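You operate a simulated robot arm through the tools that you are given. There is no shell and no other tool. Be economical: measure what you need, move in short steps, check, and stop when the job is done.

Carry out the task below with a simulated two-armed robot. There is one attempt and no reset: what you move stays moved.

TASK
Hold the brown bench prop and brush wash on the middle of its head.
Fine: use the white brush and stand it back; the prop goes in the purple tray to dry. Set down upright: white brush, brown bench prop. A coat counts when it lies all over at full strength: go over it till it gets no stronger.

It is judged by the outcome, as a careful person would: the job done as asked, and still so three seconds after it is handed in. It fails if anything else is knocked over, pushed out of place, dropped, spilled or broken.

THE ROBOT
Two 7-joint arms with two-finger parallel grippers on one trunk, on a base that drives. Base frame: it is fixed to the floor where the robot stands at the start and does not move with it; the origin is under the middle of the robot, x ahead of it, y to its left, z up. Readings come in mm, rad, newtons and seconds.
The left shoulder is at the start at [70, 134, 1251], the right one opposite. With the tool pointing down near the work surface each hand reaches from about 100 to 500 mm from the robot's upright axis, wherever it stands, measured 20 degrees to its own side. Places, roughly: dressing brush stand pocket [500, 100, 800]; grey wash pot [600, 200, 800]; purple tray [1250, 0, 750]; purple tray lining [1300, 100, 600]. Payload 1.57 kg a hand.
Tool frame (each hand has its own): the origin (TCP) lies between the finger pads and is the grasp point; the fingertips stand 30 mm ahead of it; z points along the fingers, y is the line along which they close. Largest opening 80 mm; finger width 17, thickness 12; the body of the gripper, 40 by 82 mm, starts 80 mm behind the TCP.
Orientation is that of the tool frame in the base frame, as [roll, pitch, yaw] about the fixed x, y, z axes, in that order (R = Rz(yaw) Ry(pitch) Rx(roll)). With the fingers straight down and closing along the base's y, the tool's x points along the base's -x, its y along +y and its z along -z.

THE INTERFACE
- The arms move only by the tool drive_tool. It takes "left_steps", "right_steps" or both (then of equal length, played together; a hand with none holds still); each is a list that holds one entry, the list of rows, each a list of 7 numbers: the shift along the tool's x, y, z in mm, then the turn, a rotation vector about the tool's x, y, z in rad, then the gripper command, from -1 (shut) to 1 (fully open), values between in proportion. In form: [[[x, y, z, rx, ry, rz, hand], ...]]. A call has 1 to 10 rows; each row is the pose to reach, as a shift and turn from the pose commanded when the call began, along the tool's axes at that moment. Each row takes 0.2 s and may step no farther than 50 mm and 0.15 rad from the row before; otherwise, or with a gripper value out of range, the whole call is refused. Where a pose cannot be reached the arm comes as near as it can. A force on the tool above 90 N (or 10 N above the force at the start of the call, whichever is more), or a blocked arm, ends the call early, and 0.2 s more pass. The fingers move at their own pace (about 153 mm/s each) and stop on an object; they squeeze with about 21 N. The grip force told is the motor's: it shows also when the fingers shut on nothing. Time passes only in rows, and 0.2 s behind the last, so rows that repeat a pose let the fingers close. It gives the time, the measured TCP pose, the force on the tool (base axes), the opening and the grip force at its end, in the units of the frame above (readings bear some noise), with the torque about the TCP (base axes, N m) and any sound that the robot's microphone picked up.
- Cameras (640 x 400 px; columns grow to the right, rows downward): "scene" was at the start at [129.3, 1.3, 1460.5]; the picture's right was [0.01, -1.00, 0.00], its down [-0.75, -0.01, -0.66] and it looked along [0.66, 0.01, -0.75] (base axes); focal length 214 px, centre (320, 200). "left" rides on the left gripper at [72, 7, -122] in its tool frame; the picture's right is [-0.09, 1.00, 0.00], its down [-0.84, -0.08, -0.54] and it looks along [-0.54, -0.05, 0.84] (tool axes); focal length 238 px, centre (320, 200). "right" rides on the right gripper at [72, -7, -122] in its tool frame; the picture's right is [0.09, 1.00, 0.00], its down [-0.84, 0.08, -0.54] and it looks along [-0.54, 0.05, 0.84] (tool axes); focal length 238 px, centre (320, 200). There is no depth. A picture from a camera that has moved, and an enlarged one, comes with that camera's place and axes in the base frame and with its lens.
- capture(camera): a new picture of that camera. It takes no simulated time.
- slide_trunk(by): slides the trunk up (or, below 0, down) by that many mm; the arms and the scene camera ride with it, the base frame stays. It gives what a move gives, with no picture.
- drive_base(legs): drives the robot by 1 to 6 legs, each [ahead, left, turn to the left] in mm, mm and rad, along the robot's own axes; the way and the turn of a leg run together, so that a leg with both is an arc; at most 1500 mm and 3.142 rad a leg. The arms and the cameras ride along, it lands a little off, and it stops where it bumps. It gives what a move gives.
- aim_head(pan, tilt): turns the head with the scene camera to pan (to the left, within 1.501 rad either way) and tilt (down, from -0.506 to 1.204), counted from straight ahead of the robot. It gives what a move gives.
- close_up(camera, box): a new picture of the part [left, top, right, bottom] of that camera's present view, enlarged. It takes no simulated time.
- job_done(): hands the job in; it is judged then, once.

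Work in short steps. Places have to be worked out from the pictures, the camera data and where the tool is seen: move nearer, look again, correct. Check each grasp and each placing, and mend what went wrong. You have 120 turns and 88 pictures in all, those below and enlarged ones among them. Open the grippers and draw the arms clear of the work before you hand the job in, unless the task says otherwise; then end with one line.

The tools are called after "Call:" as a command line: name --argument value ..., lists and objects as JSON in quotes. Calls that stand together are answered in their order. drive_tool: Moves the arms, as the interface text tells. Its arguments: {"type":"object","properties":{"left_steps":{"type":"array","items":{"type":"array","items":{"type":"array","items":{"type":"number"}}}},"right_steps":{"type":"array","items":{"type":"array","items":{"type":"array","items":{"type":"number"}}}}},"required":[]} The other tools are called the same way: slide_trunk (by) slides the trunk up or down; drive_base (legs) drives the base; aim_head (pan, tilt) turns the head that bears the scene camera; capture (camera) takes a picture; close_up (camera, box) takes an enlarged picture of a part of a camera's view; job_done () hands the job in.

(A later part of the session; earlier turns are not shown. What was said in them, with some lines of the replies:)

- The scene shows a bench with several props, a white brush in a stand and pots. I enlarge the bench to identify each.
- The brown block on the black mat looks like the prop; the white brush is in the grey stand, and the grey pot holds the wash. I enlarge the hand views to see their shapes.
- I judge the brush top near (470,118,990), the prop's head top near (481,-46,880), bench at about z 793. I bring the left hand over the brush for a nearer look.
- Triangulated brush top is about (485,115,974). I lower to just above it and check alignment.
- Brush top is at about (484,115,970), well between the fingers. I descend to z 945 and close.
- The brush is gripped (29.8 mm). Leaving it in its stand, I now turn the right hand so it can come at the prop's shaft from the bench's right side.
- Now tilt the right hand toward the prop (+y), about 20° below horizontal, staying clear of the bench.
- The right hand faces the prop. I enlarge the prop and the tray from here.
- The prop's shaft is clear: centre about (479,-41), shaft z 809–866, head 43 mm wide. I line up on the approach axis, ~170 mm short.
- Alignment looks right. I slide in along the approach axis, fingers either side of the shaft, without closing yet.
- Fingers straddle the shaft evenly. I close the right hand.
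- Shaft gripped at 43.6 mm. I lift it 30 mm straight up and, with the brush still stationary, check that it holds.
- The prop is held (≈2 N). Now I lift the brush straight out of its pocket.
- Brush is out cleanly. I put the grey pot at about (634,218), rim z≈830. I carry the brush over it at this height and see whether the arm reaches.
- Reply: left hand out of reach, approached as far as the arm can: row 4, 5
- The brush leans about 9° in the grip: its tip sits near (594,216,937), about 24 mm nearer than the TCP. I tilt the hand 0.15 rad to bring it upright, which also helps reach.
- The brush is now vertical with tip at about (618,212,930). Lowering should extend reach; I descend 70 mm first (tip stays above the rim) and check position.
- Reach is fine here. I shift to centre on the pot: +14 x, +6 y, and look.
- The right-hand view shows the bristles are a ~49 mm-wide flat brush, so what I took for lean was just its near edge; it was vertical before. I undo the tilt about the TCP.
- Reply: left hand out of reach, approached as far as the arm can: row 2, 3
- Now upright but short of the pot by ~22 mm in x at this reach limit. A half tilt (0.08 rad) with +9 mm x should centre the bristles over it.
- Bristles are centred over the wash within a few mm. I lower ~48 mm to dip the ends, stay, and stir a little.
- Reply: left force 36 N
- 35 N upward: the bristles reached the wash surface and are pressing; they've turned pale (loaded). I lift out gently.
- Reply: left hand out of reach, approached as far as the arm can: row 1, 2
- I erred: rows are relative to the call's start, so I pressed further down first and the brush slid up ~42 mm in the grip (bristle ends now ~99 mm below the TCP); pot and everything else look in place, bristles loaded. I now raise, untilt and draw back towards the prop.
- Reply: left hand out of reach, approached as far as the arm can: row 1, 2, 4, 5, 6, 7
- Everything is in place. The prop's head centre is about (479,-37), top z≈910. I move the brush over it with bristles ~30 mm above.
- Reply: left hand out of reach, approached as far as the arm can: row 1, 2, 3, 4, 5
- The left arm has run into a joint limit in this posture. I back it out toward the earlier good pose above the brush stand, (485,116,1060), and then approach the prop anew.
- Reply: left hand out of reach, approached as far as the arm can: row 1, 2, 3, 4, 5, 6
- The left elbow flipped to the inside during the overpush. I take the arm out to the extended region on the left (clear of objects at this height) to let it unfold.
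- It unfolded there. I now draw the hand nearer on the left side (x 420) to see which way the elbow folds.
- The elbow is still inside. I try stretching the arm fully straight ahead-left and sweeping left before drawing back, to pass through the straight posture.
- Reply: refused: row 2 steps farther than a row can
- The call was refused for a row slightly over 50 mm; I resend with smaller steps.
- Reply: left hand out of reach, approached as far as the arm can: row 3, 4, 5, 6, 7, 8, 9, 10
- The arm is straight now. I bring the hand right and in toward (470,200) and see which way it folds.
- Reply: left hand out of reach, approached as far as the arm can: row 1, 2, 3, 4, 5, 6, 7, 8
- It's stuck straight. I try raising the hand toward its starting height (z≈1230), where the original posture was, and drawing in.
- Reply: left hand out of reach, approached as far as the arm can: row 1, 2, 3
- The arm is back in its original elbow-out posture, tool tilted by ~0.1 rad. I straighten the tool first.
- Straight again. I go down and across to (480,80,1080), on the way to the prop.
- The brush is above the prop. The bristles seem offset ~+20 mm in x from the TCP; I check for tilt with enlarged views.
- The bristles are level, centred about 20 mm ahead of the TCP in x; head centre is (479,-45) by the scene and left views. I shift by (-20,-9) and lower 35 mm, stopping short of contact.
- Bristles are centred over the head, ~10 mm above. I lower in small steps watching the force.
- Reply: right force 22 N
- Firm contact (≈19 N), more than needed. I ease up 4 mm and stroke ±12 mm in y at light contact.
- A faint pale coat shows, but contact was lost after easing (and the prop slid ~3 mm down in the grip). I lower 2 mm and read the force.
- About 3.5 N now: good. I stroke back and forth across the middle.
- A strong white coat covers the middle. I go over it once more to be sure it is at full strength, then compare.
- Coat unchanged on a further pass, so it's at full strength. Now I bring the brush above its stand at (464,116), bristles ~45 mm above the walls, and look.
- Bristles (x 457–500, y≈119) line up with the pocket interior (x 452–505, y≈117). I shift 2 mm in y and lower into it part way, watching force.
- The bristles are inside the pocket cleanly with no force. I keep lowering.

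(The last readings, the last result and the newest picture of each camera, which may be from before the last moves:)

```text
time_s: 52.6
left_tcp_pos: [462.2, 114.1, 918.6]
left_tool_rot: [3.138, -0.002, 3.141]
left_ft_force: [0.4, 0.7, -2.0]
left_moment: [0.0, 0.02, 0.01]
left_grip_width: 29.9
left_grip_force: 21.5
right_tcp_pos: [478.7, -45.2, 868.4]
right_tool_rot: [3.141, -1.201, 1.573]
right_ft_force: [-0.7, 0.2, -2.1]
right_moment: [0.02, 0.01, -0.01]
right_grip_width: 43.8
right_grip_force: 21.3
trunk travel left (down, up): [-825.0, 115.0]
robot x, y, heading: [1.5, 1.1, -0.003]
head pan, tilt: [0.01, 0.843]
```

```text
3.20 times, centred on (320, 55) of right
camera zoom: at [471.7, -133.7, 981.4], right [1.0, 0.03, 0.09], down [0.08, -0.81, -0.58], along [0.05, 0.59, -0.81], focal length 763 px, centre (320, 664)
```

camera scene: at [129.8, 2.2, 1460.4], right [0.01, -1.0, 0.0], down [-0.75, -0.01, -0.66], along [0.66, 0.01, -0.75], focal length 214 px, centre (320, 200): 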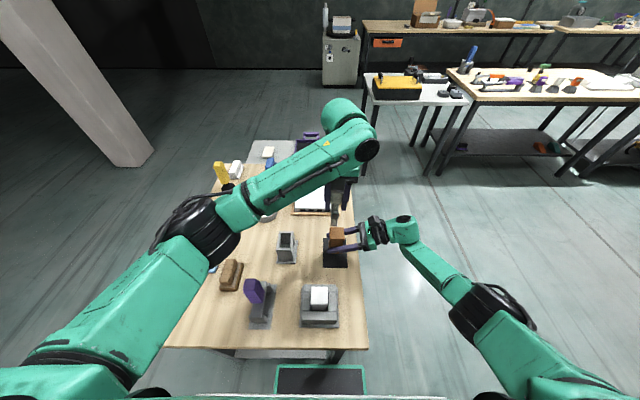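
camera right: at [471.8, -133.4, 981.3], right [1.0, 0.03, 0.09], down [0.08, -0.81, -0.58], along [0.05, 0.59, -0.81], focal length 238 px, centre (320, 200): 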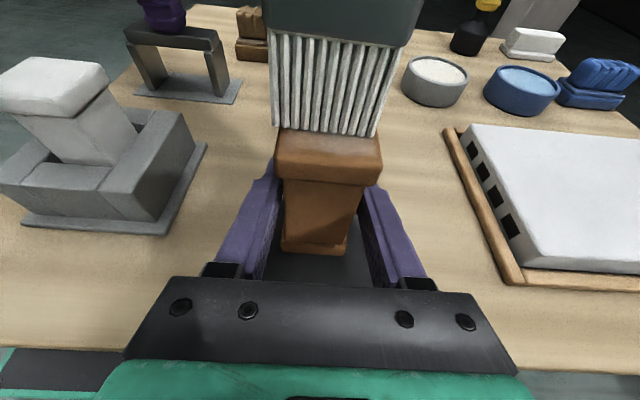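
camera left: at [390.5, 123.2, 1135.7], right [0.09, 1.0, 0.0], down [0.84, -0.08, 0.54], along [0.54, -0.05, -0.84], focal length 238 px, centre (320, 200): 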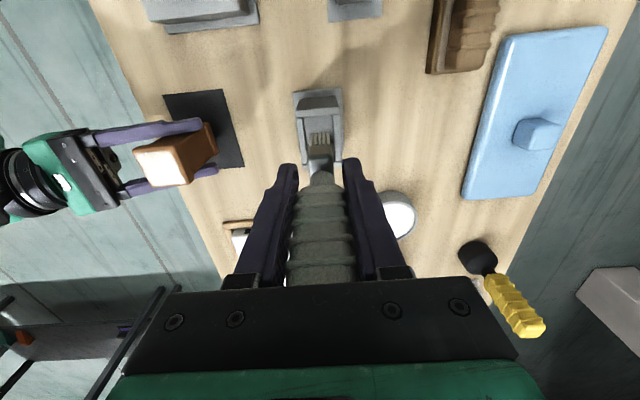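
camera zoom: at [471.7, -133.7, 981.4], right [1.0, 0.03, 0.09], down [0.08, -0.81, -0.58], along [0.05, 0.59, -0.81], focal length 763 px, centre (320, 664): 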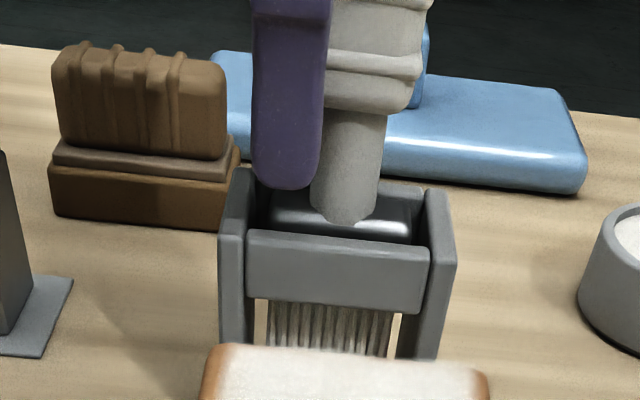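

Ferrule is inside the pocket. I lower a further 8 mm and read the force.

Call:
drive_tool --left_steps '[[[0, 0, 3, 0, 0, 0, -1], [0, 0, 6, 0, 0, 0, -1], [0, 0, 8, 0, 0, 0, -1], [0, 0, 8, 0, 0, 0, -1]]]'

```text
time_s: 53.6
left_tcp_pos: [463.2, 116.3, 909.8]
left_tool_rot: [3.138, -0.002, 3.141]
left_ft_force: [0.6, -0.2, -2.0]
left_moment: [0.01, 0.03, 0.0]
left_grip_width: 29.6
left_grip_force: 20.6
right_tcp_pos: [479.2, -45.3, 869.8]
right_tool_rot: [-3.141, -1.201, 1.573]
right_ft_force: [0.4, 0.3, -0.8]
right_moment: [0.02, -0.01, -0.02]
right_grip_width: 44.0
right_grip_force: 21.4
trunk travel left (down, up): [-825.0, 115.0]
robot x, y, heading: [-0.1, -1.3, 0.004]
head pan, tilt: [0.01, 0.843]
```

No contact yet; a few mm further.

Call:
drive_tool --left_steps '[[[0, 0, 2, 0, 0, 0, -1], [0, 0, 4, 0, 0, 0, -1], [0, 0, 5, 0, 0, 0, -1], [0, 0, 5, 0, 0, 0, -1]]]'

Call:
close_up --camera "right" --box '[220, 0, 420, 110]'

```text
time_s: 54.6
left_tcp_pos: [463.2, 114.7, 906.3]
left_tool_rot: [3.138, 0.002, 3.141]
left_ft_force: [0.4, -0.6, 5.8]
left_moment: [-0.09, -0.38, -0.03]
left_grip_width: 29.9
left_grip_force: 21.1
right_tcp_pos: [478.3, -44.9, 870.0]
right_tool_rot: [3.137, -1.2, 1.575]
right_ft_force: [0.2, 0.2, -1.4]
right_moment: [0.04, -0.03, 0.03]
right_grip_width: 43.8
right_grip_force: 20.9
trunk travel left (down, up): [-825.0, 115.0]
robot x, y, heading: [-1.4, 3.0, 0.005]
head pan, tilt: [0.01, 0.843]
```

```text
3.20 times, centred on (320, 55) of right
camera zoom: at [471.0, -133.9, 981.8], right [1.0, 0.03, 0.09], down [0.08, -0.81, -0.58], along [0.05, 0.59, -0.81], focal length 763 px, centre (320, 664)
```

zoom: 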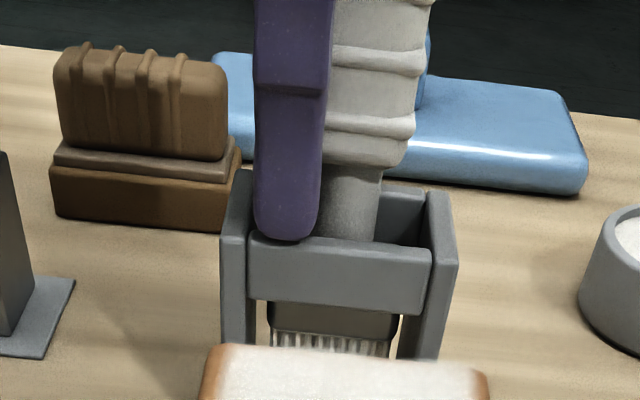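

Contact of ~8 N with torque consistent with the bristles resting on the pocket floor. I open partway gently, and check before withdrawing.

Call:
drive_tool --left_steps '[[[0, 0, -1.5, 0, 0, 0, -0.1], [0, 0, -1.5, 0, 0, 0, 0.2], [0, 0, -1.5, 0, 0, 0, 0.4], [0, 0, -1.5, 0, 0, 0, 0.4]]]'

Call:
close_up --camera "right" --box '[220, 0, 420, 110]'

```text
time_s: 55.6
left_tcp_pos: [462.5, 115.8, 907.2]
left_tool_rot: [3.136, -0.003, 3.139]
left_ft_force: [-0.2, -0.3, 0.1]
left_moment: [0.02, 0.02, 0.0]
left_grip_width: 56.0
left_grip_force: 0.1
right_tcp_pos: [479.6, -44.8, 869.8]
right_tool_rot: [-3.141, -1.201, 1.572]
right_ft_force: [0.2, 0.8, -1.9]
right_moment: [0.0, 0.02, 0.01]
right_grip_width: 44.2
right_grip_force: 20.9
trunk travel left (down, up): [-825.0, 115.0]
robot x, y, heading: [-3.4, -3.9, 0.005]
head pan, tilt: [0.01, 0.843]
```

```text
3.20 times, centred on (320, 55) of right
camera zoom: at [471.7, -133.7, 981.4], right [1.0, 0.03, 0.09], down [0.08, -0.81, -0.58], along [0.05, 0.59, -0.81], focal length 763 px, centre (320, 664)
```

zoom: 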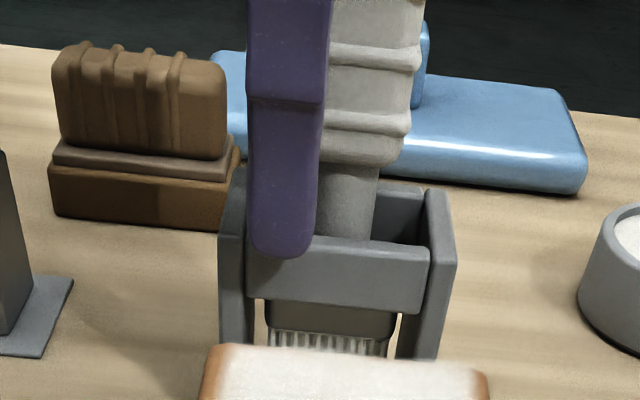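

The brush stands in its pocket. I withdraw the left hand straight up.

Call:
drive_tool --left_steps '[[[0, 0, -30, 0, 0, 0, 0.6], [0, 0, -70, 0, 0, 0, 0.8], [0, 0, -115, 0, 0, 0, 1], [0, 0, -160, 0, 0, 0, 1], [0, 0, -200, 0, 0, 0, 1], [5, 30, -230, 0, 0, 0, 1], [5, 30, -230, 0, 0, 0, 1]]]'

Call:
capture --camera "scene"

```text
time_s: 57.2
left_tcp_pos: [457.0, 143.7, 1136.9]
left_tool_rot: [3.136, -0.001, 3.14]
left_ft_force: [0.5, -0.2, -0.5]
left_moment: [0.02, 0.01, 0.02]
left_grip_width: 79.7
left_grip_force: 0.0
right_tcp_pos: [477.6, -46.1, 869.8]
right_tool_rot: [-3.141, -1.2, 1.57]
right_ft_force: [0.0, 0.5, -0.1]
right_moment: [0.0, 0.05, 0.01]
right_grip_width: 43.6
right_grip_force: 20.9
trunk travel left (down, up): [-825.0, 115.0]
robot x, y, heading: [0.2, 0.0, 0.0]
head pan, tilt: [0.01, 0.843]
```

```text
17 pictures are left
camera scene: at [129.8, 0.8, 1460.4], right [0.01, -1.0, 0.0], down [-0.75, -0.01, -0.66], along [0.66, 0.01, -0.75], focal length 214 px, centre (320, 200)
```

scene: 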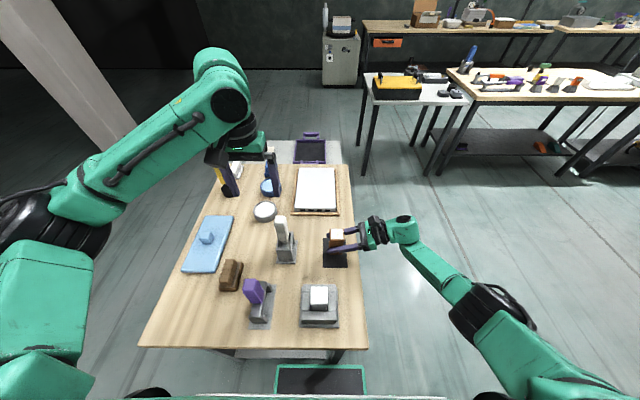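

The brush stands upright and everything is in place. Now the prop: I raise it 150 mm and move it off to the right of the bench, and raise the left hand for travel.

Call:
drive_tool --right_steps '[[[35, 0, -13, 0, 0, 0, -1], [70, 0, -27, 0, 0, 0, -1], [105, 0, -40, 0, 0, 0, -1], [140, 0, -54, 0, 0, 0, -1], [126, 0, -90, 0, 0, 0, -1], [112, 0, -126, 0, 0, 0, -1], [98, 0, -162, 0, 0, 0, -1], [86, 0, -194, 0, 0, 0, -1], [86, 0, -194, 0, 0, 0, -1]]]' --left_steps '[[[0, 0, -20, 0, 0, 0, 1], [0, 0, -40, 0, 0, 0, 1], [0, 0, -60, 0, 0, 0, 1], [0, 5, -80, 0, 0, 0, 1], [0, 10, -100, 0, 0, 0, 1], [0, 15, -120, 0, 0, 0, 1], [0, 20, -140, 0, 0, 0, 1], [0, 25, -160, 0, 0, 0, 1], [0, 30, -180, 0, 0, 0, 1]]]'

```text
time_s: 59.2
left_tcp_pos: [458.1, 172.9, 1318.0]
left_tool_rot: [3.138, 0.0, 3.14]
left_ft_force: [0.6, 0.2, 0.6]
left_moment: [-0.03, 0.0, 0.0]
left_grip_width: 79.9
left_grip_force: 0.0
right_tcp_pos: [477.0, -195.9, 1020.1]
right_tool_rot: [3.14, -1.201, 1.573]
right_ft_force: [0.2, -0.1, -0.6]
right_moment: [0.01, -0.04, 0.01]
right_grip_width: 43.9
right_grip_force: 21.3
trunk travel left (down, up): [-825.0, 115.0]
robot x, y, heading: [1.0, -3.4, -0.004]
head pan, tilt: [0.01, 0.843]
```

The prop is held, off the bench's side. I back the robot up 250 mm and strafe right to clear the bench.

Call:
drive_base --legs '[[-250, 0, 0], [0, -900, 0]]'

Call:
capture --camera "scene"

```text
time_s: 60.7
left_tcp_pos: [307.3, 190.2, 1306.4]
left_tool_rot: [-3.14, -0.022, -3.117]
left_ft_force: [0.3, -0.1, -0.8]
left_moment: [-0.06, 0.0, 0.01]
left_grip_width: 79.9
left_grip_force: 0.2
right_tcp_pos: [332.1, -174.4, 1013.1]
right_tool_rot: [-3.095, -1.201, 1.555]
right_ft_force: [-0.2, -1.0, -1.0]
right_moment: [0.01, -0.01, 0.0]
right_grip_width: 43.6
right_grip_force: 20.9
trunk travel left (down, up): [-825.0, 115.0]
robot x, y, heading: [-170.2, -2.1, 0.021]
head pan, tilt: [0.01, 0.843]
stopped in leg 1: the robot was blocked; the commanded pose is now the measured one
```

```text
16 pictures are left
camera scene: at [-14.4, 11.8, 1457.2], right [0.04, -1.0, 0.01], down [-0.76, -0.03, -0.65], along [0.65, 0.02, -0.76], focal length 214 px, centre (320, 200)
```

scene: 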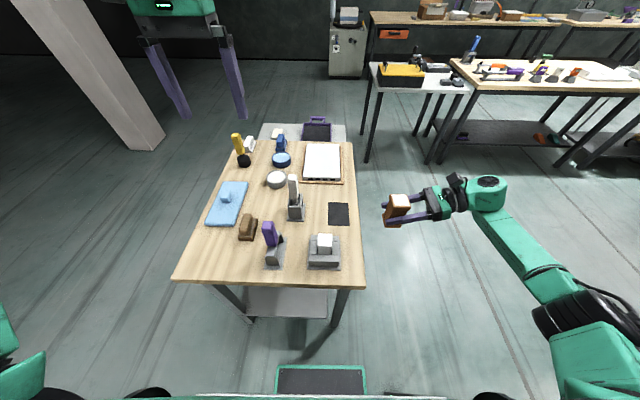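

Something behind blocks at x≈-170. I go ahead 60 mm clear of it, then strafe right in front of the bench.

Call:
drive_base --legs '[[60, 0, -0.02], [0, -900, 0]]'

Call:
aim_head --pan -1.0 --tilt 0.6

Call:
capture --camera "scene"

```text
time_s: 62.6
left_tcp_pos: [354.0, 141.4, 1309.7]
left_tool_rot: [-3.128, -0.01, -3.14]
left_ft_force: [-0.4, 0.1, -0.3]
left_moment: [0.0, -0.02, 0.02]
left_grip_width: 80.0
left_grip_force: 0.1
right_tcp_pos: [372.8, -229.7, 1021.9]
right_tool_rot: [-3.126, -1.187, 1.564]
right_ft_force: [0.1, 0.3, -1.9]
right_moment: [-0.01, 0.02, 0.02]
right_grip_width: 43.8
right_grip_force: 21.5
trunk travel left (down, up): [-825.0, 115.0]
robot x, y, heading: [-114.8, -57.7, 0.001]
head pan, tilt: [0.01, 0.843]
stopped in leg 2: the robot was blocked; the commanded pose is now the measured one
```

```text
time_s: 63.9
left_tcp_pos: [354.4, 140.7, 1309.1]
left_tool_rot: [-3.125, -0.011, 3.141]
left_ft_force: [0.5, 0.2, -0.3]
left_moment: [0.03, 0.01, 0.01]
left_grip_width: 80.0
left_grip_force: 0.0
right_tcp_pos: [373.4, -231.8, 1021.8]
right_tool_rot: [-3.126, -1.186, 1.562]
right_ft_force: [-1.2, -0.4, -2.1]
right_moment: [0.01, 0.01, 0.02]
right_grip_width: 43.4
right_grip_force: 20.5
trunk travel left (down, up): [-825.0, 115.0]
robot x, y, heading: [-113.1, -55.8, 0.001]
head pan, tilt: [-1.0, 0.6]
```

```text
15 pictures are left
camera scene: at [-4.0, -104.3, 1481.3], right [-0.84, -0.54, 0.02], down [-0.31, 0.46, -0.83], along [0.44, -0.7, -0.55], focal length 214 px, centre (320, 200)
```

scene: 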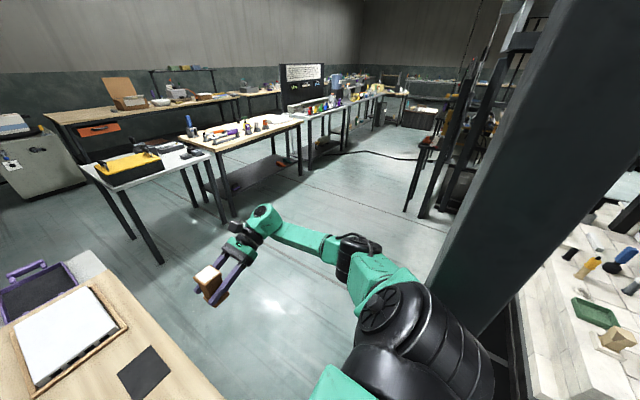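

A pillar stands to the robot's right and blocked the strafe. I look further right and down to judge the gap between it and the bench.

Call:
aim_head --pan -1.45 --tilt 0.85

Call:
capture --camera "scene"

Call:
aim_head --pan 1.2 --tilt 0.6

Call:
capture --camera "scene"

```text
time_s: 64.8
left_tcp_pos: [354.6, 139.2, 1310.0]
left_tool_rot: [-3.127, -0.012, 3.142]
left_ft_force: [-0.2, 0.5, -0.5]
left_moment: [-0.01, -0.02, 0.02]
left_grip_width: 79.9
left_grip_force: 0.1
right_tcp_pos: [373.3, -231.8, 1021.7]
right_tool_rot: [-3.126, -1.186, 1.561]
right_ft_force: [0.1, -0.6, -1.6]
right_moment: [0.01, 0.04, 0.0]
right_grip_width: 43.9
right_grip_force: 21.1
trunk travel left (down, up): [-825.0, 115.0]
robot x, y, heading: [-115.8, -60.8, 0.0]
head pan, tilt: [-1.45, 0.85]
```

```text
14 pictures are left
camera scene: at [-42.5, -108.1, 1460.9], right [-0.99, -0.12, 0.01], down [-0.1, 0.73, -0.67], along [0.07, -0.67, -0.74], focal length 214 px, centre (320, 200)
```

scene: 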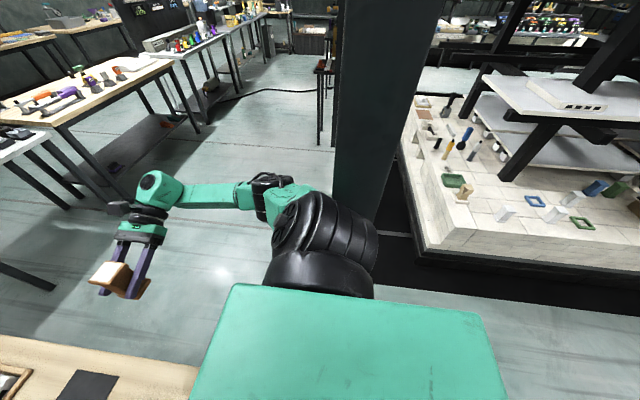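

```text
time_s: 67.1
left_tcp_pos: [355.2, 140.3, 1310.6]
left_tool_rot: [-3.126, -0.009, -3.141]
left_ft_force: [0.8, -0.1, 0.3]
left_moment: [-0.01, -0.01, 0.01]
left_grip_width: 79.9
left_grip_force: 0.0
right_tcp_pos: [372.4, -231.1, 1021.7]
right_tool_rot: [-3.127, -1.184, 1.562]
right_ft_force: [-0.4, 0.4, -1.5]
right_moment: [0.01, 0.0, -0.03]
right_grip_width: 43.7
right_grip_force: 21.0
trunk travel left (down, up): [-825.0, 115.0]
robot x, y, heading: [-116.7, -55.7, -0.002]
head pan, tilt: [1.201, 0.6]
```

```text
13 pictures are left
camera scene: at [-20.0, 52.3, 1478.3], right [0.93, -0.36, 0.0], down [-0.21, -0.54, -0.81], along [0.29, 0.76, -0.58], focal length 214 px, centre (320, 200)
```

scene: 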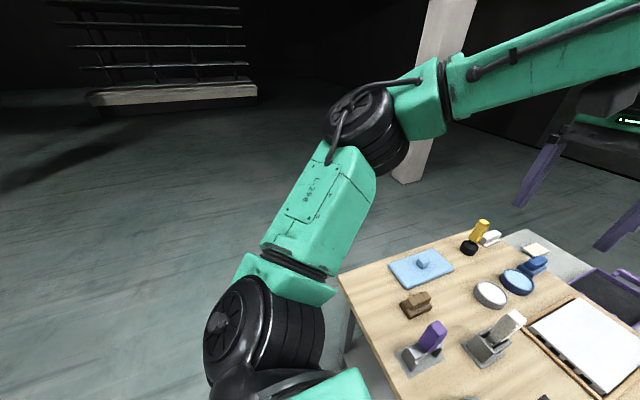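

The floor to the right looks open and the pillar is well away; likely something behind the base catches. I go ahead ~90 mm (where the robot stood safely at first) and try a short strafe right.

Call:
drive_base --legs '[[95, 0, 0], [0, -250, 0]]'

```text
time_s: 69.2
left_tcp_pos: [466.5, 9.3, 1318.2]
left_tool_rot: [3.137, -0.001, 3.055]
left_ft_force: [-0.1, 0.3, 0.5]
left_moment: [0.04, 0.0, 0.02]
left_grip_width: 80.0
left_grip_force: 0.1
right_tcp_pos: [456.2, -356.2, 1020.2]
right_tool_rot: [3.139, -1.206, 1.491]
right_ft_force: [-0.4, 0.1, -2.1]
right_moment: [0.01, -0.03, 0.01]
right_grip_width: 43.9
right_grip_force: 21.7
trunk travel left (down, up): [-825.0, 115.0]
robot x, y, heading: [-1.3, -122.3, -0.088]
head pan, tilt: [1.201, 0.6]
stopped in leg 2: the robot was blocked; the commanded pose is now the measured one
```

The base contacts something at its right rear, so I'll go round the bench's open left side instead. First I raise the prop well above everything on the bench (the standing brush tops out near 975).

Call:
drive_tool --right_steps '[[[35, 0, -14, 0, 0, 0, -1], [70, 0, -27, 0, 0, 0, -1], [105, 0, -41, 0, 0, 0, -1], [140, 0, -54, 0, 0, 0, -1], [158, 0, -61, 0, 0, 0, -1], [158, 0, -61, 0, 0, 0, -1]]]'

```text
time_s: 70.6
left_tcp_pos: [469.1, 11.9, 1316.9]
left_tool_rot: [3.138, -0.004, 3.055]
left_ft_force: [-1.5, 0.9, 0.2]
left_moment: [0.03, 0.01, -0.05]
left_grip_width: 80.2
left_grip_force: 0.1
right_tcp_pos: [455.5, -353.1, 1191.8]
right_tool_rot: [3.141, -1.206, 1.49]
right_ft_force: [-0.6, 0.5, -1.7]
right_moment: [-0.03, 0.0, 0.0]
right_grip_width: 43.4
right_grip_force: 21.0
trunk travel left (down, up): [-825.0, 115.0]
robot x, y, heading: [-1.6, -122.0, -0.087]
head pan, tilt: [1.201, 0.6]
```

Prop bottom is now ~1140, clear. I straighten up and strafe left across the front of the bench to y≈900.

Call:
drive_base --legs '[[-15, 150, 0.087], [0, 870, 0]]'

```text
time_s: 76.1
left_tcp_pos: [453.1, 1050.6, 1316.7]
left_tool_rot: [3.137, -0.004, 3.135]
left_ft_force: [-0.1, -0.7, 0.4]
left_moment: [0.0, -0.01, 0.01]
left_grip_width: 80.0
left_grip_force: 0.1
right_tcp_pos: [468.0, 685.5, 1191.7]
right_tool_rot: [3.14, -1.205, 1.571]
right_ft_force: [-0.2, 0.6, -1.0]
right_moment: [0.04, -0.01, 0.03]
right_grip_width: 43.7
right_grip_force: 21.0
trunk travel left (down, up): [-825.0, 115.0]
robot x, y, heading: [-7.7, 877.4, -0.01]
head pan, tilt: [1.201, 0.6]
```

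The left route is clear. I look ahead before driving forward.

Call:
aim_head --pan -0.2 --tilt 0.6

Call:
capture --camera "scene"

```text
time_s: 77.6
left_tcp_pos: [452.8, 1049.9, 1316.3]
left_tool_rot: [3.138, -0.001, 3.136]
left_ft_force: [-0.4, -0.1, -0.8]
left_moment: [-0.01, -0.02, -0.03]
left_grip_width: 79.9
left_grip_force: 0.1
right_tcp_pos: [468.1, 685.4, 1192.6]
right_tool_rot: [3.14, -1.204, 1.571]
right_ft_force: [0.0, 0.0, -1.3]
right_moment: [-0.01, -0.02, -0.05]
right_grip_width: 43.5
right_grip_force: 20.7
trunk travel left (down, up): [-825.0, 115.0]
robot x, y, heading: [-8.7, 880.6, -0.005]
head pan, tilt: [-0.201, 0.6]
```

```text
12 pictures are left
camera scene: at [130.1, 862.0, 1480.9], right [-0.2, -0.98, 0.0], down [-0.55, 0.12, -0.82], along [0.81, -0.17, -0.57], focal length 214 px, centre (320, 200)
```

scene: 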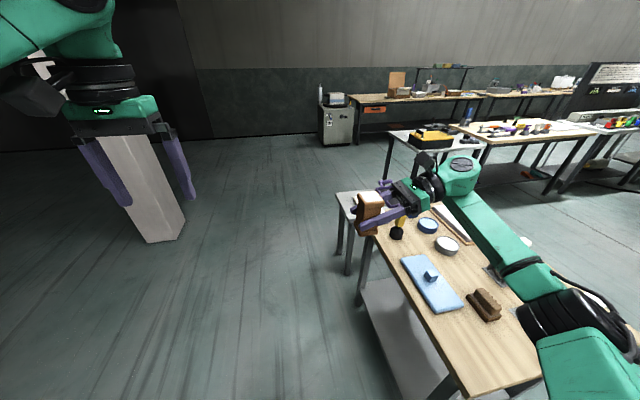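

The floor ahead is open. I drive ahead to x≈1790 alongside and turn round to face back (-x).

Call:
drive_base --legs '[[1450, 0, 0.005], [370, 0, 0], [0, 0, 1.571], [0, 0, 1.571]]'

Call:
aim_head --pan 0.5 --tilt 0.8

Call:
capture --camera "scene"

```text
time_s: 94.3
left_tcp_pos: [1332.6, 725.9, 1317.0]
left_tool_rot: [3.136, -0.003, -0.012]
left_ft_force: [-0.9, -0.1, -0.6]
left_moment: [0.01, 0.01, -0.04]
left_grip_width: 79.9
left_grip_force: 0.1
right_tcp_pos: [1319.1, 1089.7, 1191.2]
right_tool_rot: [3.139, -1.207, -1.576]
right_ft_force: [-0.9, 0.0, -0.7]
right_moment: [0.01, -0.03, -0.05]
right_grip_width: 43.8
right_grip_force: 21.2
trunk travel left (down, up): [-825.0, 115.0]
robot x, y, heading: [1794.8, 893.7, 3.128]
head pan, tilt: [-0.201, 0.6]
```

```text
time_s: 95.3
left_tcp_pos: [1333.5, 725.0, 1316.7]
left_tool_rot: [3.137, -0.003, -0.013]
left_ft_force: [-0.1, 0.9, 0.9]
left_moment: [-0.01, 0.03, 0.0]
left_grip_width: 80.0
left_grip_force: 0.0
right_tcp_pos: [1318.4, 1090.7, 1190.8]
right_tool_rot: [3.14, -1.206, -1.576]
right_ft_force: [0.3, 0.3, -1.6]
right_moment: [0.01, -0.01, 0.04]
right_grip_width: 43.8
right_grip_force: 21.2
trunk travel left (down, up): [-825.0, 115.0]
robot x, y, heading: [1792.6, 895.0, 3.128]
head pan, tilt: [0.499, 0.799]
```

```text
11 pictures are left
camera scene: at [1671.6, 857.7, 1464.0], right [-0.47, 0.88, 0.0], down [0.63, 0.34, -0.7], along [-0.62, -0.33, -0.72], focal length 214 px, centre (320, 200)
```

scene: 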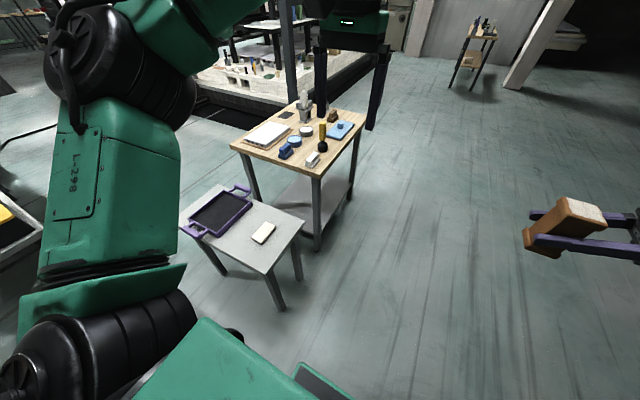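

The tray is on the low table near (1270,60). I strafe left (world -y) so that the tray lies ahead of the right hand, staying back from the table edge (x≈1415).

Call:
drive_base --legs '[[0, 100, 0.013], [0, 840, 0]]'

Call:
aim_head --pan -0.1 --tilt 0.95

Call:
capture --camera "scene"

```text
time_s: 100.6
left_tcp_pos: [1340.8, -226.1, 1317.2]
left_tool_rot: [3.137, -0.004, 0.006]
left_ft_force: [0.7, -0.4, -0.9]
left_moment: [-0.03, -0.01, -0.03]
left_grip_width: 79.8
left_grip_force: 0.0
right_tcp_pos: [1319.7, 137.5, 1190.8]
right_tool_rot: [3.139, -1.206, -1.556]
right_ft_force: [0.5, 0.5, -1.2]
right_moment: [-0.03, -0.01, -0.01]
right_grip_width: 43.6
right_grip_force: 21.0
trunk travel left (down, up): [-825.0, 115.0]
robot x, y, heading: [1795.4, -48.6, -3.127]
head pan, tilt: [0.499, 0.799]
```

```text
time_s: 101.6
left_tcp_pos: [1342.3, -227.0, 1316.4]
left_tool_rot: [3.136, -0.003, 0.008]
left_ft_force: [0.2, 0.1, 0.1]
left_moment: [-0.01, -0.01, 0.01]
left_grip_width: 80.1
left_grip_force: 0.1
right_tcp_pos: [1319.9, 137.2, 1191.8]
right_tool_rot: [3.141, -1.204, -1.558]
right_ft_force: [0.4, 0.7, -1.0]
right_moment: [0.01, 0.0, 0.01]
right_grip_width: 43.4
right_grip_force: 21.3
trunk travel left (down, up): [-825.0, 115.0]
robot x, y, heading: [1799.9, -52.5, -3.13]
head pan, tilt: [-0.099, 0.949]
```

```text
10 pictures are left
camera scene: at [1675.7, -43.2, 1452.5], right [0.09, 1.0, 0.0], down [0.81, -0.07, -0.58], along [-0.58, 0.05, -0.81], focal length 214 px, centre (320, 200)
```

scene: 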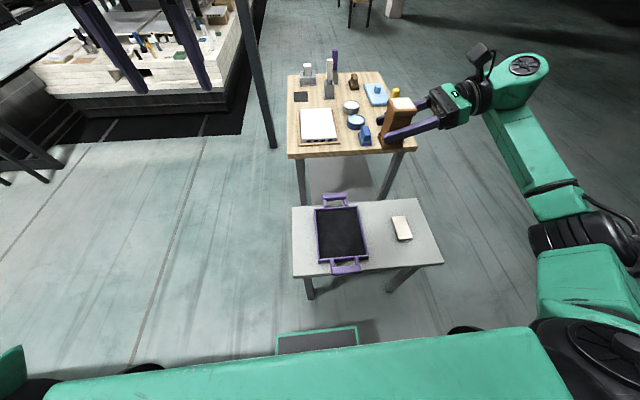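

By triangulation the tray centre is about (1276,80), floor z≈630. I slide the trunk down 190 mm so the arm can work at bench-like height.

Call:
slide_trunk --by -190

```text
time_s: 103.6
left_tcp_pos: [1340.5, -227.2, 1126.6]
left_tool_rot: [3.137, -0.003, 0.006]
left_ft_force: [-0.4, -0.6, 0.0]
left_moment: [-0.01, 0.0, 0.01]
left_grip_width: 80.1
left_grip_force: 0.0
right_tcp_pos: [1319.8, 138.1, 1001.5]
right_tool_rot: [3.14, -1.205, -1.556]
right_ft_force: [-0.5, -0.9, -0.9]
right_moment: [-0.03, -0.05, 0.02]
right_grip_width: 44.0
right_grip_force: 20.4
trunk travel left (down, up): [-635.0, 305.0]
robot x, y, heading: [1800.2, -49.4, -3.133]
head pan, tilt: [-0.099, 0.949]
```

I drive ahead 42 mm so the hand lines up in x with the tray.

Call:
drive_base --legs '[[42, 0, 0]]'

```text
time_s: 104.5
left_tcp_pos: [1301.4, -228.3, 1127.7]
left_tool_rot: [3.135, -0.002, 0.006]
left_ft_force: [0.3, -0.1, -0.8]
left_moment: [0.01, -0.02, -0.01]
left_grip_width: 80.0
left_grip_force: 0.1
right_tcp_pos: [1281.0, 136.6, 1002.5]
right_tool_rot: [3.132, -1.205, -1.553]
right_ft_force: [-0.7, 0.0, -1.3]
right_moment: [0.01, -0.01, -0.03]
right_grip_width: 43.6
right_grip_force: 20.8
trunk travel left (down, up): [-635.0, 305.0]
robot x, y, heading: [1753.7, -51.1, -3.128]
head pan, tilt: [-0.099, 0.949]
```

Now I lower toward the tray: to (1276,80,780), about 100 mm above the expected set-down height.

Call:
drive_tool --right_steps '[[[-37, 1, 26, 0, 0, 0, -1], [-74, 2, 53, 0, 0, 0, -1], [-111, 3, 80, 0, 0, 0, -1], [-148, 4, 106, 0, 0, 0, -1], [-186, 5, 133, 0, 0, 0, -1], [-186, 5, 133, 0, 0, 0, -1]]]'

Call:
close_up --camera "scene" --box '[250, 130, 450, 290]'

Call:
capture --camera "right"

```text
time_s: 105.9
left_tcp_pos: [1300.4, -227.1, 1126.6]
left_tool_rot: [3.136, -0.001, 0.006]
left_ft_force: [-0.5, 0.0, 0.0]
left_moment: [0.0, 0.03, 0.0]
left_grip_width: 79.8
left_grip_force: 0.1
right_tcp_pos: [1273.5, 79.9, 777.8]
right_tool_rot: [3.139, -1.207, -1.555]
right_ft_force: [0.2, -0.1, -1.7]
right_moment: [-0.02, -0.03, 0.02]
right_grip_width: 43.7
right_grip_force: 20.6
trunk travel left (down, up): [-635.0, 305.0]
robot x, y, heading: [1760.2, -50.6, -3.132]
head pan, tilt: [-0.099, 0.949]
```

```text
2.50 times, centred on (350, 210) of scene
camera zoom: at [1634.7, -43.3, 1262.5], right [0.09, 1.0, 0.0], down [0.81, -0.07, -0.58], along [-0.58, 0.05, -0.81], focal length 536 px, centre (245, 175)
```

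zoom: 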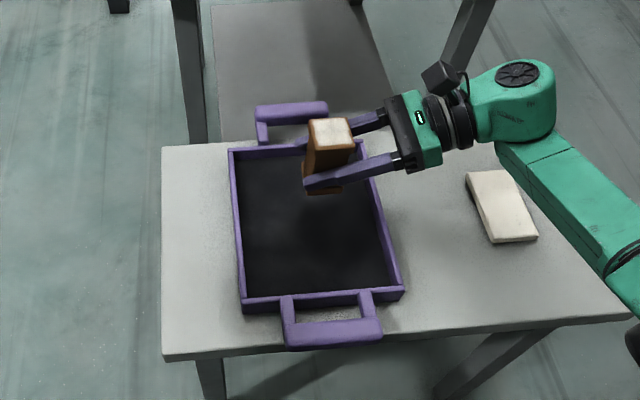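

```text
8 pictures are left
camera right: at [1278.6, 167.5, 889.6], right [-1.0, -0.05, 0.09], down [-0.09, 0.8, -0.59], along [-0.04, -0.59, -0.8], focal length 238 px, centre (320, 200)
```

right: 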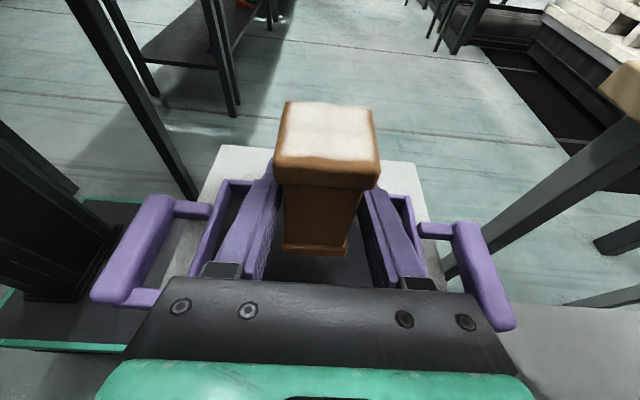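

The prop will land near the tray's centre. I lower 75 mm more with a 15 mm shift to -y (keeps the gripper body clear of the tray's rim).

Call:
drive_tool --right_steps '[[[-20, 0, 13, 0, 0, 0, -1], [-40, 0, 26, 0, 0, 0, -1], [-64, 0, 41, 0, 0, 0, -1], [-64, 0, 41, 0, 0, 0, -1]]]'

Call:
close_up --camera "scene" --box '[270, 150, 390, 260]'

```text
time_s: 106.9
left_tcp_pos: [1300.2, -227.1, 1126.3]
left_tool_rot: [3.137, -0.003, 0.006]
left_ft_force: [0.1, 0.5, 0.1]
left_moment: [0.0, 0.02, -0.01]
left_grip_width: 80.1
left_grip_force: 0.1
right_tcp_pos: [1272.9, 65.1, 706.4]
right_tool_rot: [3.138, -1.206, -1.555]
right_ft_force: [-0.7, 1.3, -1.2]
right_moment: [-0.03, -0.01, 0.01]
right_grip_width: 43.8
right_grip_force: 21.0
trunk travel left (down, up): [-635.0, 305.0]
robot x, y, heading: [1755.1, -50.0, -3.132]
head pan, tilt: [-0.099, 0.949]
```

```text
3.64 times, centred on (330, 205) of scene
camera zoom: at [1634.4, -43.3, 1262.5], right [0.09, 1.0, 0.0], down [0.81, -0.07, -0.58], along [-0.58, 0.05, -0.81], focal length 780 px, centre (284, 182)
```

zoom: 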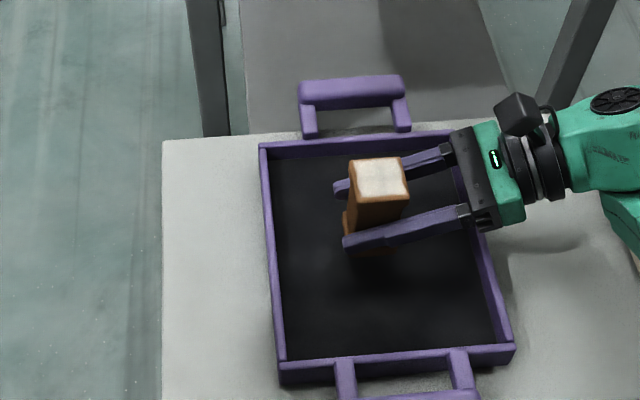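

Well inside the tray. I continue straight down in small steps, watching for contact.

Call:
drive_tool --right_steps '[[[-6, 0, 2, 0, 0, 0, -1], [-11, 0, 4, 0, 0, 0, -1], [-17, 0, 6.5, 0, 0, 0, -1], [-17, 0, 6.5, 0, 0, 0, -1]]]'

```text
time_s: 107.9
left_tcp_pos: [1300.9, -228.3, 1126.3]
left_tool_rot: [3.136, -0.003, 0.008]
left_ft_force: [0.7, -0.4, -0.4]
left_moment: [0.0, -0.03, -0.01]
left_grip_width: 79.9
left_grip_force: 0.0
right_tcp_pos: [1274.1, 64.4, 688.1]
right_tool_rot: [3.14, -1.203, -1.557]
right_ft_force: [0.0, 0.5, -1.4]
right_moment: [0.01, 0.01, 0.03]
right_grip_width: 43.7
right_grip_force: 21.3
trunk travel left (down, up): [-635.0, 305.0]
robot x, y, heading: [1758.4, -50.9, -3.133]
head pan, tilt: [-0.099, 0.949]
```

No contact yet; a further 9 mm.

Call:
drive_tool --right_steps '[[[-3, 0, 1, 0, 0, 0, -1], [-6, 0, 2, 0, 0, 0, -1], [-8.5, 0, 3.2, 0, 0, 0, -1], [-8.5, 0, 3.2, 0, 0, 0, -1]]]'

Call:
capture --camera "right"

```text
time_s: 108.9
left_tcp_pos: [1299.2, -227.4, 1127.8]
left_tool_rot: [3.136, -0.002, 0.006]
left_ft_force: [-1.1, -0.6, 0.4]
left_moment: [0.01, 0.01, 0.04]
left_grip_width: 79.9
left_grip_force: 0.1
right_tcp_pos: [1274.4, 64.2, 679.0]
right_tool_rot: [3.141, -1.207, -1.555]
right_ft_force: [0.7, -0.3, -0.7]
right_moment: [0.01, -0.01, -0.01]
right_grip_width: 44.0
right_grip_force: 20.9
trunk travel left (down, up): [-635.0, 305.0]
robot x, y, heading: [1757.7, -52.5, -3.133]
head pan, tilt: [-0.099, 0.949]
```

```text
6 pictures are left
camera right: at [1279.2, 151.6, 790.4], right [-1.0, -0.05, 0.09], down [-0.09, 0.8, -0.59], along [-0.04, -0.59, -0.8], focal length 238 px, centre (320, 200)
```

right: 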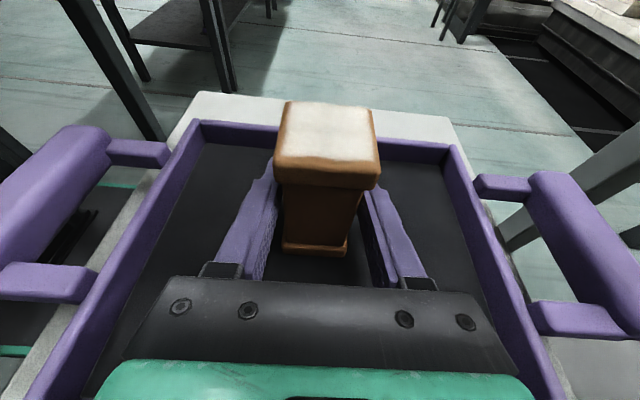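

Still above the lining. I continue down 12 mm.

Call:
drive_tool --right_steps '[[[-3, 0, 1, 0, 0, 0, -1], [-6, 0, 2.2, 0, 0, 0, -1], [-9, 0, 3.4, 0, 0, 0, -1], [-11.5, 0, 4.4, 0, 0, 0, -1], [-11.5, 0, 4.4, 0, 0, 0, -1]]]'

```text
time_s: 110.1
left_tcp_pos: [1303.1, -227.9, 1129.3]
left_tool_rot: [3.138, 0.0, 0.008]
left_ft_force: [0.1, 0.5, -0.7]
left_moment: [0.01, 0.02, 0.0]
left_grip_width: 80.1
left_grip_force: 0.0
right_tcp_pos: [1275.1, 63.3, 668.6]
right_tool_rot: [3.128, -1.208, -1.546]
right_ft_force: [-1.2, 0.3, 20.0]
right_moment: [0.0, -0.1, 0.02]
right_grip_width: 43.9
right_grip_force: 20.7
trunk travel left (down, up): [-635.0, 305.0]
robot x, y, heading: [1757.2, -48.6, -3.13]
head pan, tilt: [-0.099, 0.949]
```

Contact with the tray floor (≈20 N). I ease up ~1.5 mm and open the fingers gently.

Call:
drive_tool --right_steps '[[[1.5, 0, -0.5, 0, 0, 0, -1], [1.5, 0, -0.5, 0, 0, 0, -1], [1.5, 0, -0.5, 0, 0, 0, 0.15], [1.5, 0, -0.5, 0, 0, 0, 0.5], [1.5, 0, -0.5, 0, 0, 0, 1], [1.5, 0, -0.5, 0, 0, 0, 1]]]'

Call:
capture --camera "right"

```text
time_s: 111.5
left_tcp_pos: [1299.9, -227.2, 1127.2]
left_tool_rot: [3.137, -0.004, 0.008]
left_ft_force: [-0.6, 0.1, 0.4]
left_moment: [-0.01, 0.04, 0.03]
left_grip_width: 80.0
left_grip_force: 0.0
right_tcp_pos: [1274.2, 62.6, 667.9]
right_tool_rot: [3.139, -1.206, -1.556]
right_ft_force: [-0.5, -0.2, 0.4]
right_moment: [-0.01, -0.01, -0.02]
right_grip_width: 80.0
right_grip_force: 0.0
trunk travel left (down, up): [-635.0, 305.0]
robot x, y, heading: [1755.6, -49.5, -3.133]
head pan, tilt: [-0.099, 0.949]
```

```text
5 pictures are left
camera right: at [1279.5, 151.3, 780.1], right [-1.0, -0.04, 0.09], down [-0.09, 0.8, -0.59], along [-0.04, -0.59, -0.8], focal length 238 px, centre (320, 200)
```

right: 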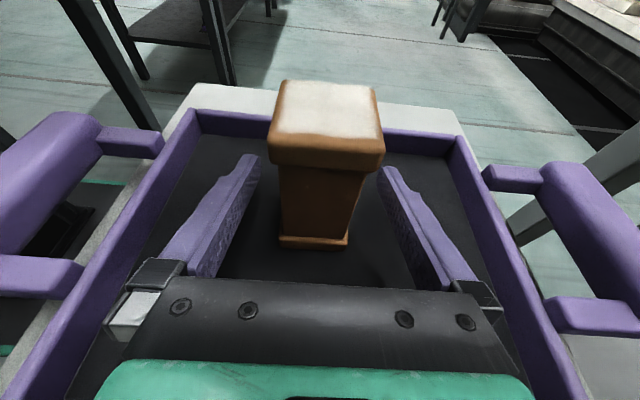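

The prop stands upright in the tray. I withdraw the hand straight back along its axis (rising), then check.

Call:
drive_tool --right_steps '[[[0, 0, -30, 0, 0, 0, 1], [0, 0, -65, 0, 0, 0, 1], [10, 0, -105, 0, 0, 0, 1], [35, 0, -140, 0, 0, 0, 1], [75, 0, -165, 0, 0, 0, 1], [115, 0, -190, 0, 0, 0, 1], [150, 0, -210, 0, 0, 0, 1], [150, 0, -210, 0, 0, 0, 1]]]'

Call:
close_up --camera "scene" --box '[240, 60, 440, 290]'

```text
time_s: 113.3
left_tcp_pos: [1298.9, -228.6, 1127.0]
left_tool_rot: [3.135, -0.004, 0.006]
left_ft_force: [0.2, 0.1, 0.1]
left_moment: [0.01, 0.03, -0.01]
left_grip_width: 79.9
left_grip_force: 0.1
right_tcp_pos: [1271.8, 208.1, 884.6]
right_tool_rot: [3.14, -1.206, -1.557]
right_ft_force: [0.1, -0.5, 0.0]
right_moment: [0.02, 0.02, 0.02]
right_grip_width: 80.3
right_grip_force: 0.0
trunk travel left (down, up): [-635.0, 305.0]
robot x, y, heading: [1758.1, -49.2, -3.132]
head pan, tilt: [-0.099, 0.949]
```

```text
1.74 times, centred on (340, 175) of scene
camera zoom: at [1634.0, -43.4, 1262.4], right [0.09, 1.0, 0.0], down [0.81, -0.07, -0.58], along [-0.58, 0.05, -0.81], focal length 373 px, centre (285, 244)
```

zoom: 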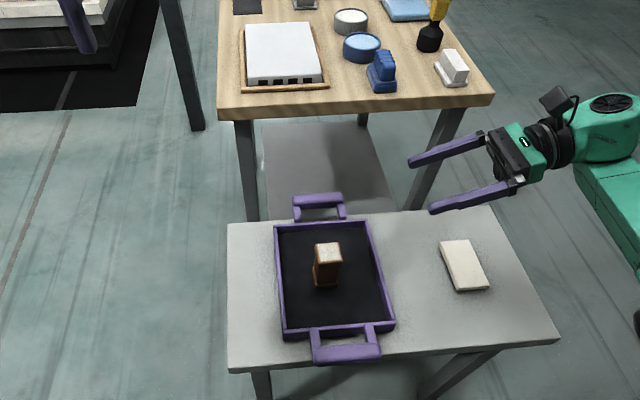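

The prop stands upright in the tray, everything else in place. A last look at the bench to confirm the brush.

Call:
aim_head --pan -0.1 --tilt 0.6

Call:
close_up --camera "scene" --box '[240, 100, 440, 240]'

```text
time_s: 114.2
left_tcp_pos: [1300.0, -227.5, 1127.1]
left_tool_rot: [3.136, -0.003, 0.007]
left_ft_force: [-0.5, -0.3, -0.5]
left_moment: [0.0, 0.01, 0.0]
left_grip_width: 79.9
left_grip_force: 0.0
right_tcp_pos: [1273.2, 207.3, 884.5]
right_tool_rot: [3.14, -1.206, -1.555]
right_ft_force: [0.2, -0.7, -0.5]
right_moment: [0.0, 0.02, -0.01]
right_grip_width: 79.8
right_grip_force: 0.0
trunk travel left (down, up): [-635.0, 305.0]
robot x, y, heading: [1757.0, -48.9, -3.133]
head pan, tilt: [-0.099, 0.6]
```

```text
2.86 times, centred on (340, 170) of scene
camera zoom: at [1618.9, -42.0, 1290.8], right [0.09, 1.0, 0.0], down [0.56, -0.05, -0.82], along [-0.82, 0.07, -0.57], focal length 613 px, centre (263, 286)
```

zoom: 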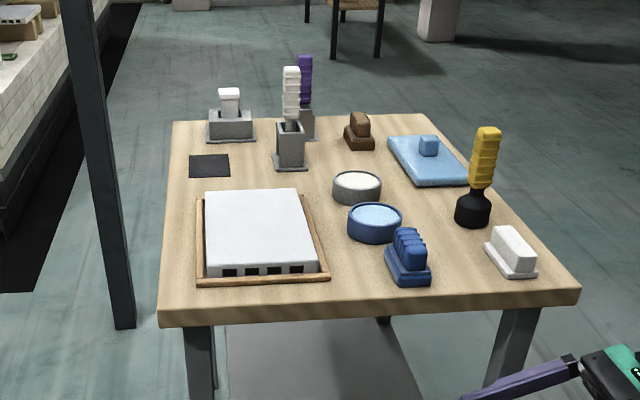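

The brush stands upright in its stand and nothing else has moved; both hands are open and clear. I hand the job in.

Call:
job_done

```text
The job is handed in.
```

The middle of the brown prop's head has a full-strength coat of wash. The prop stands upright in the purple tray, and the white brush is upright in its stand.
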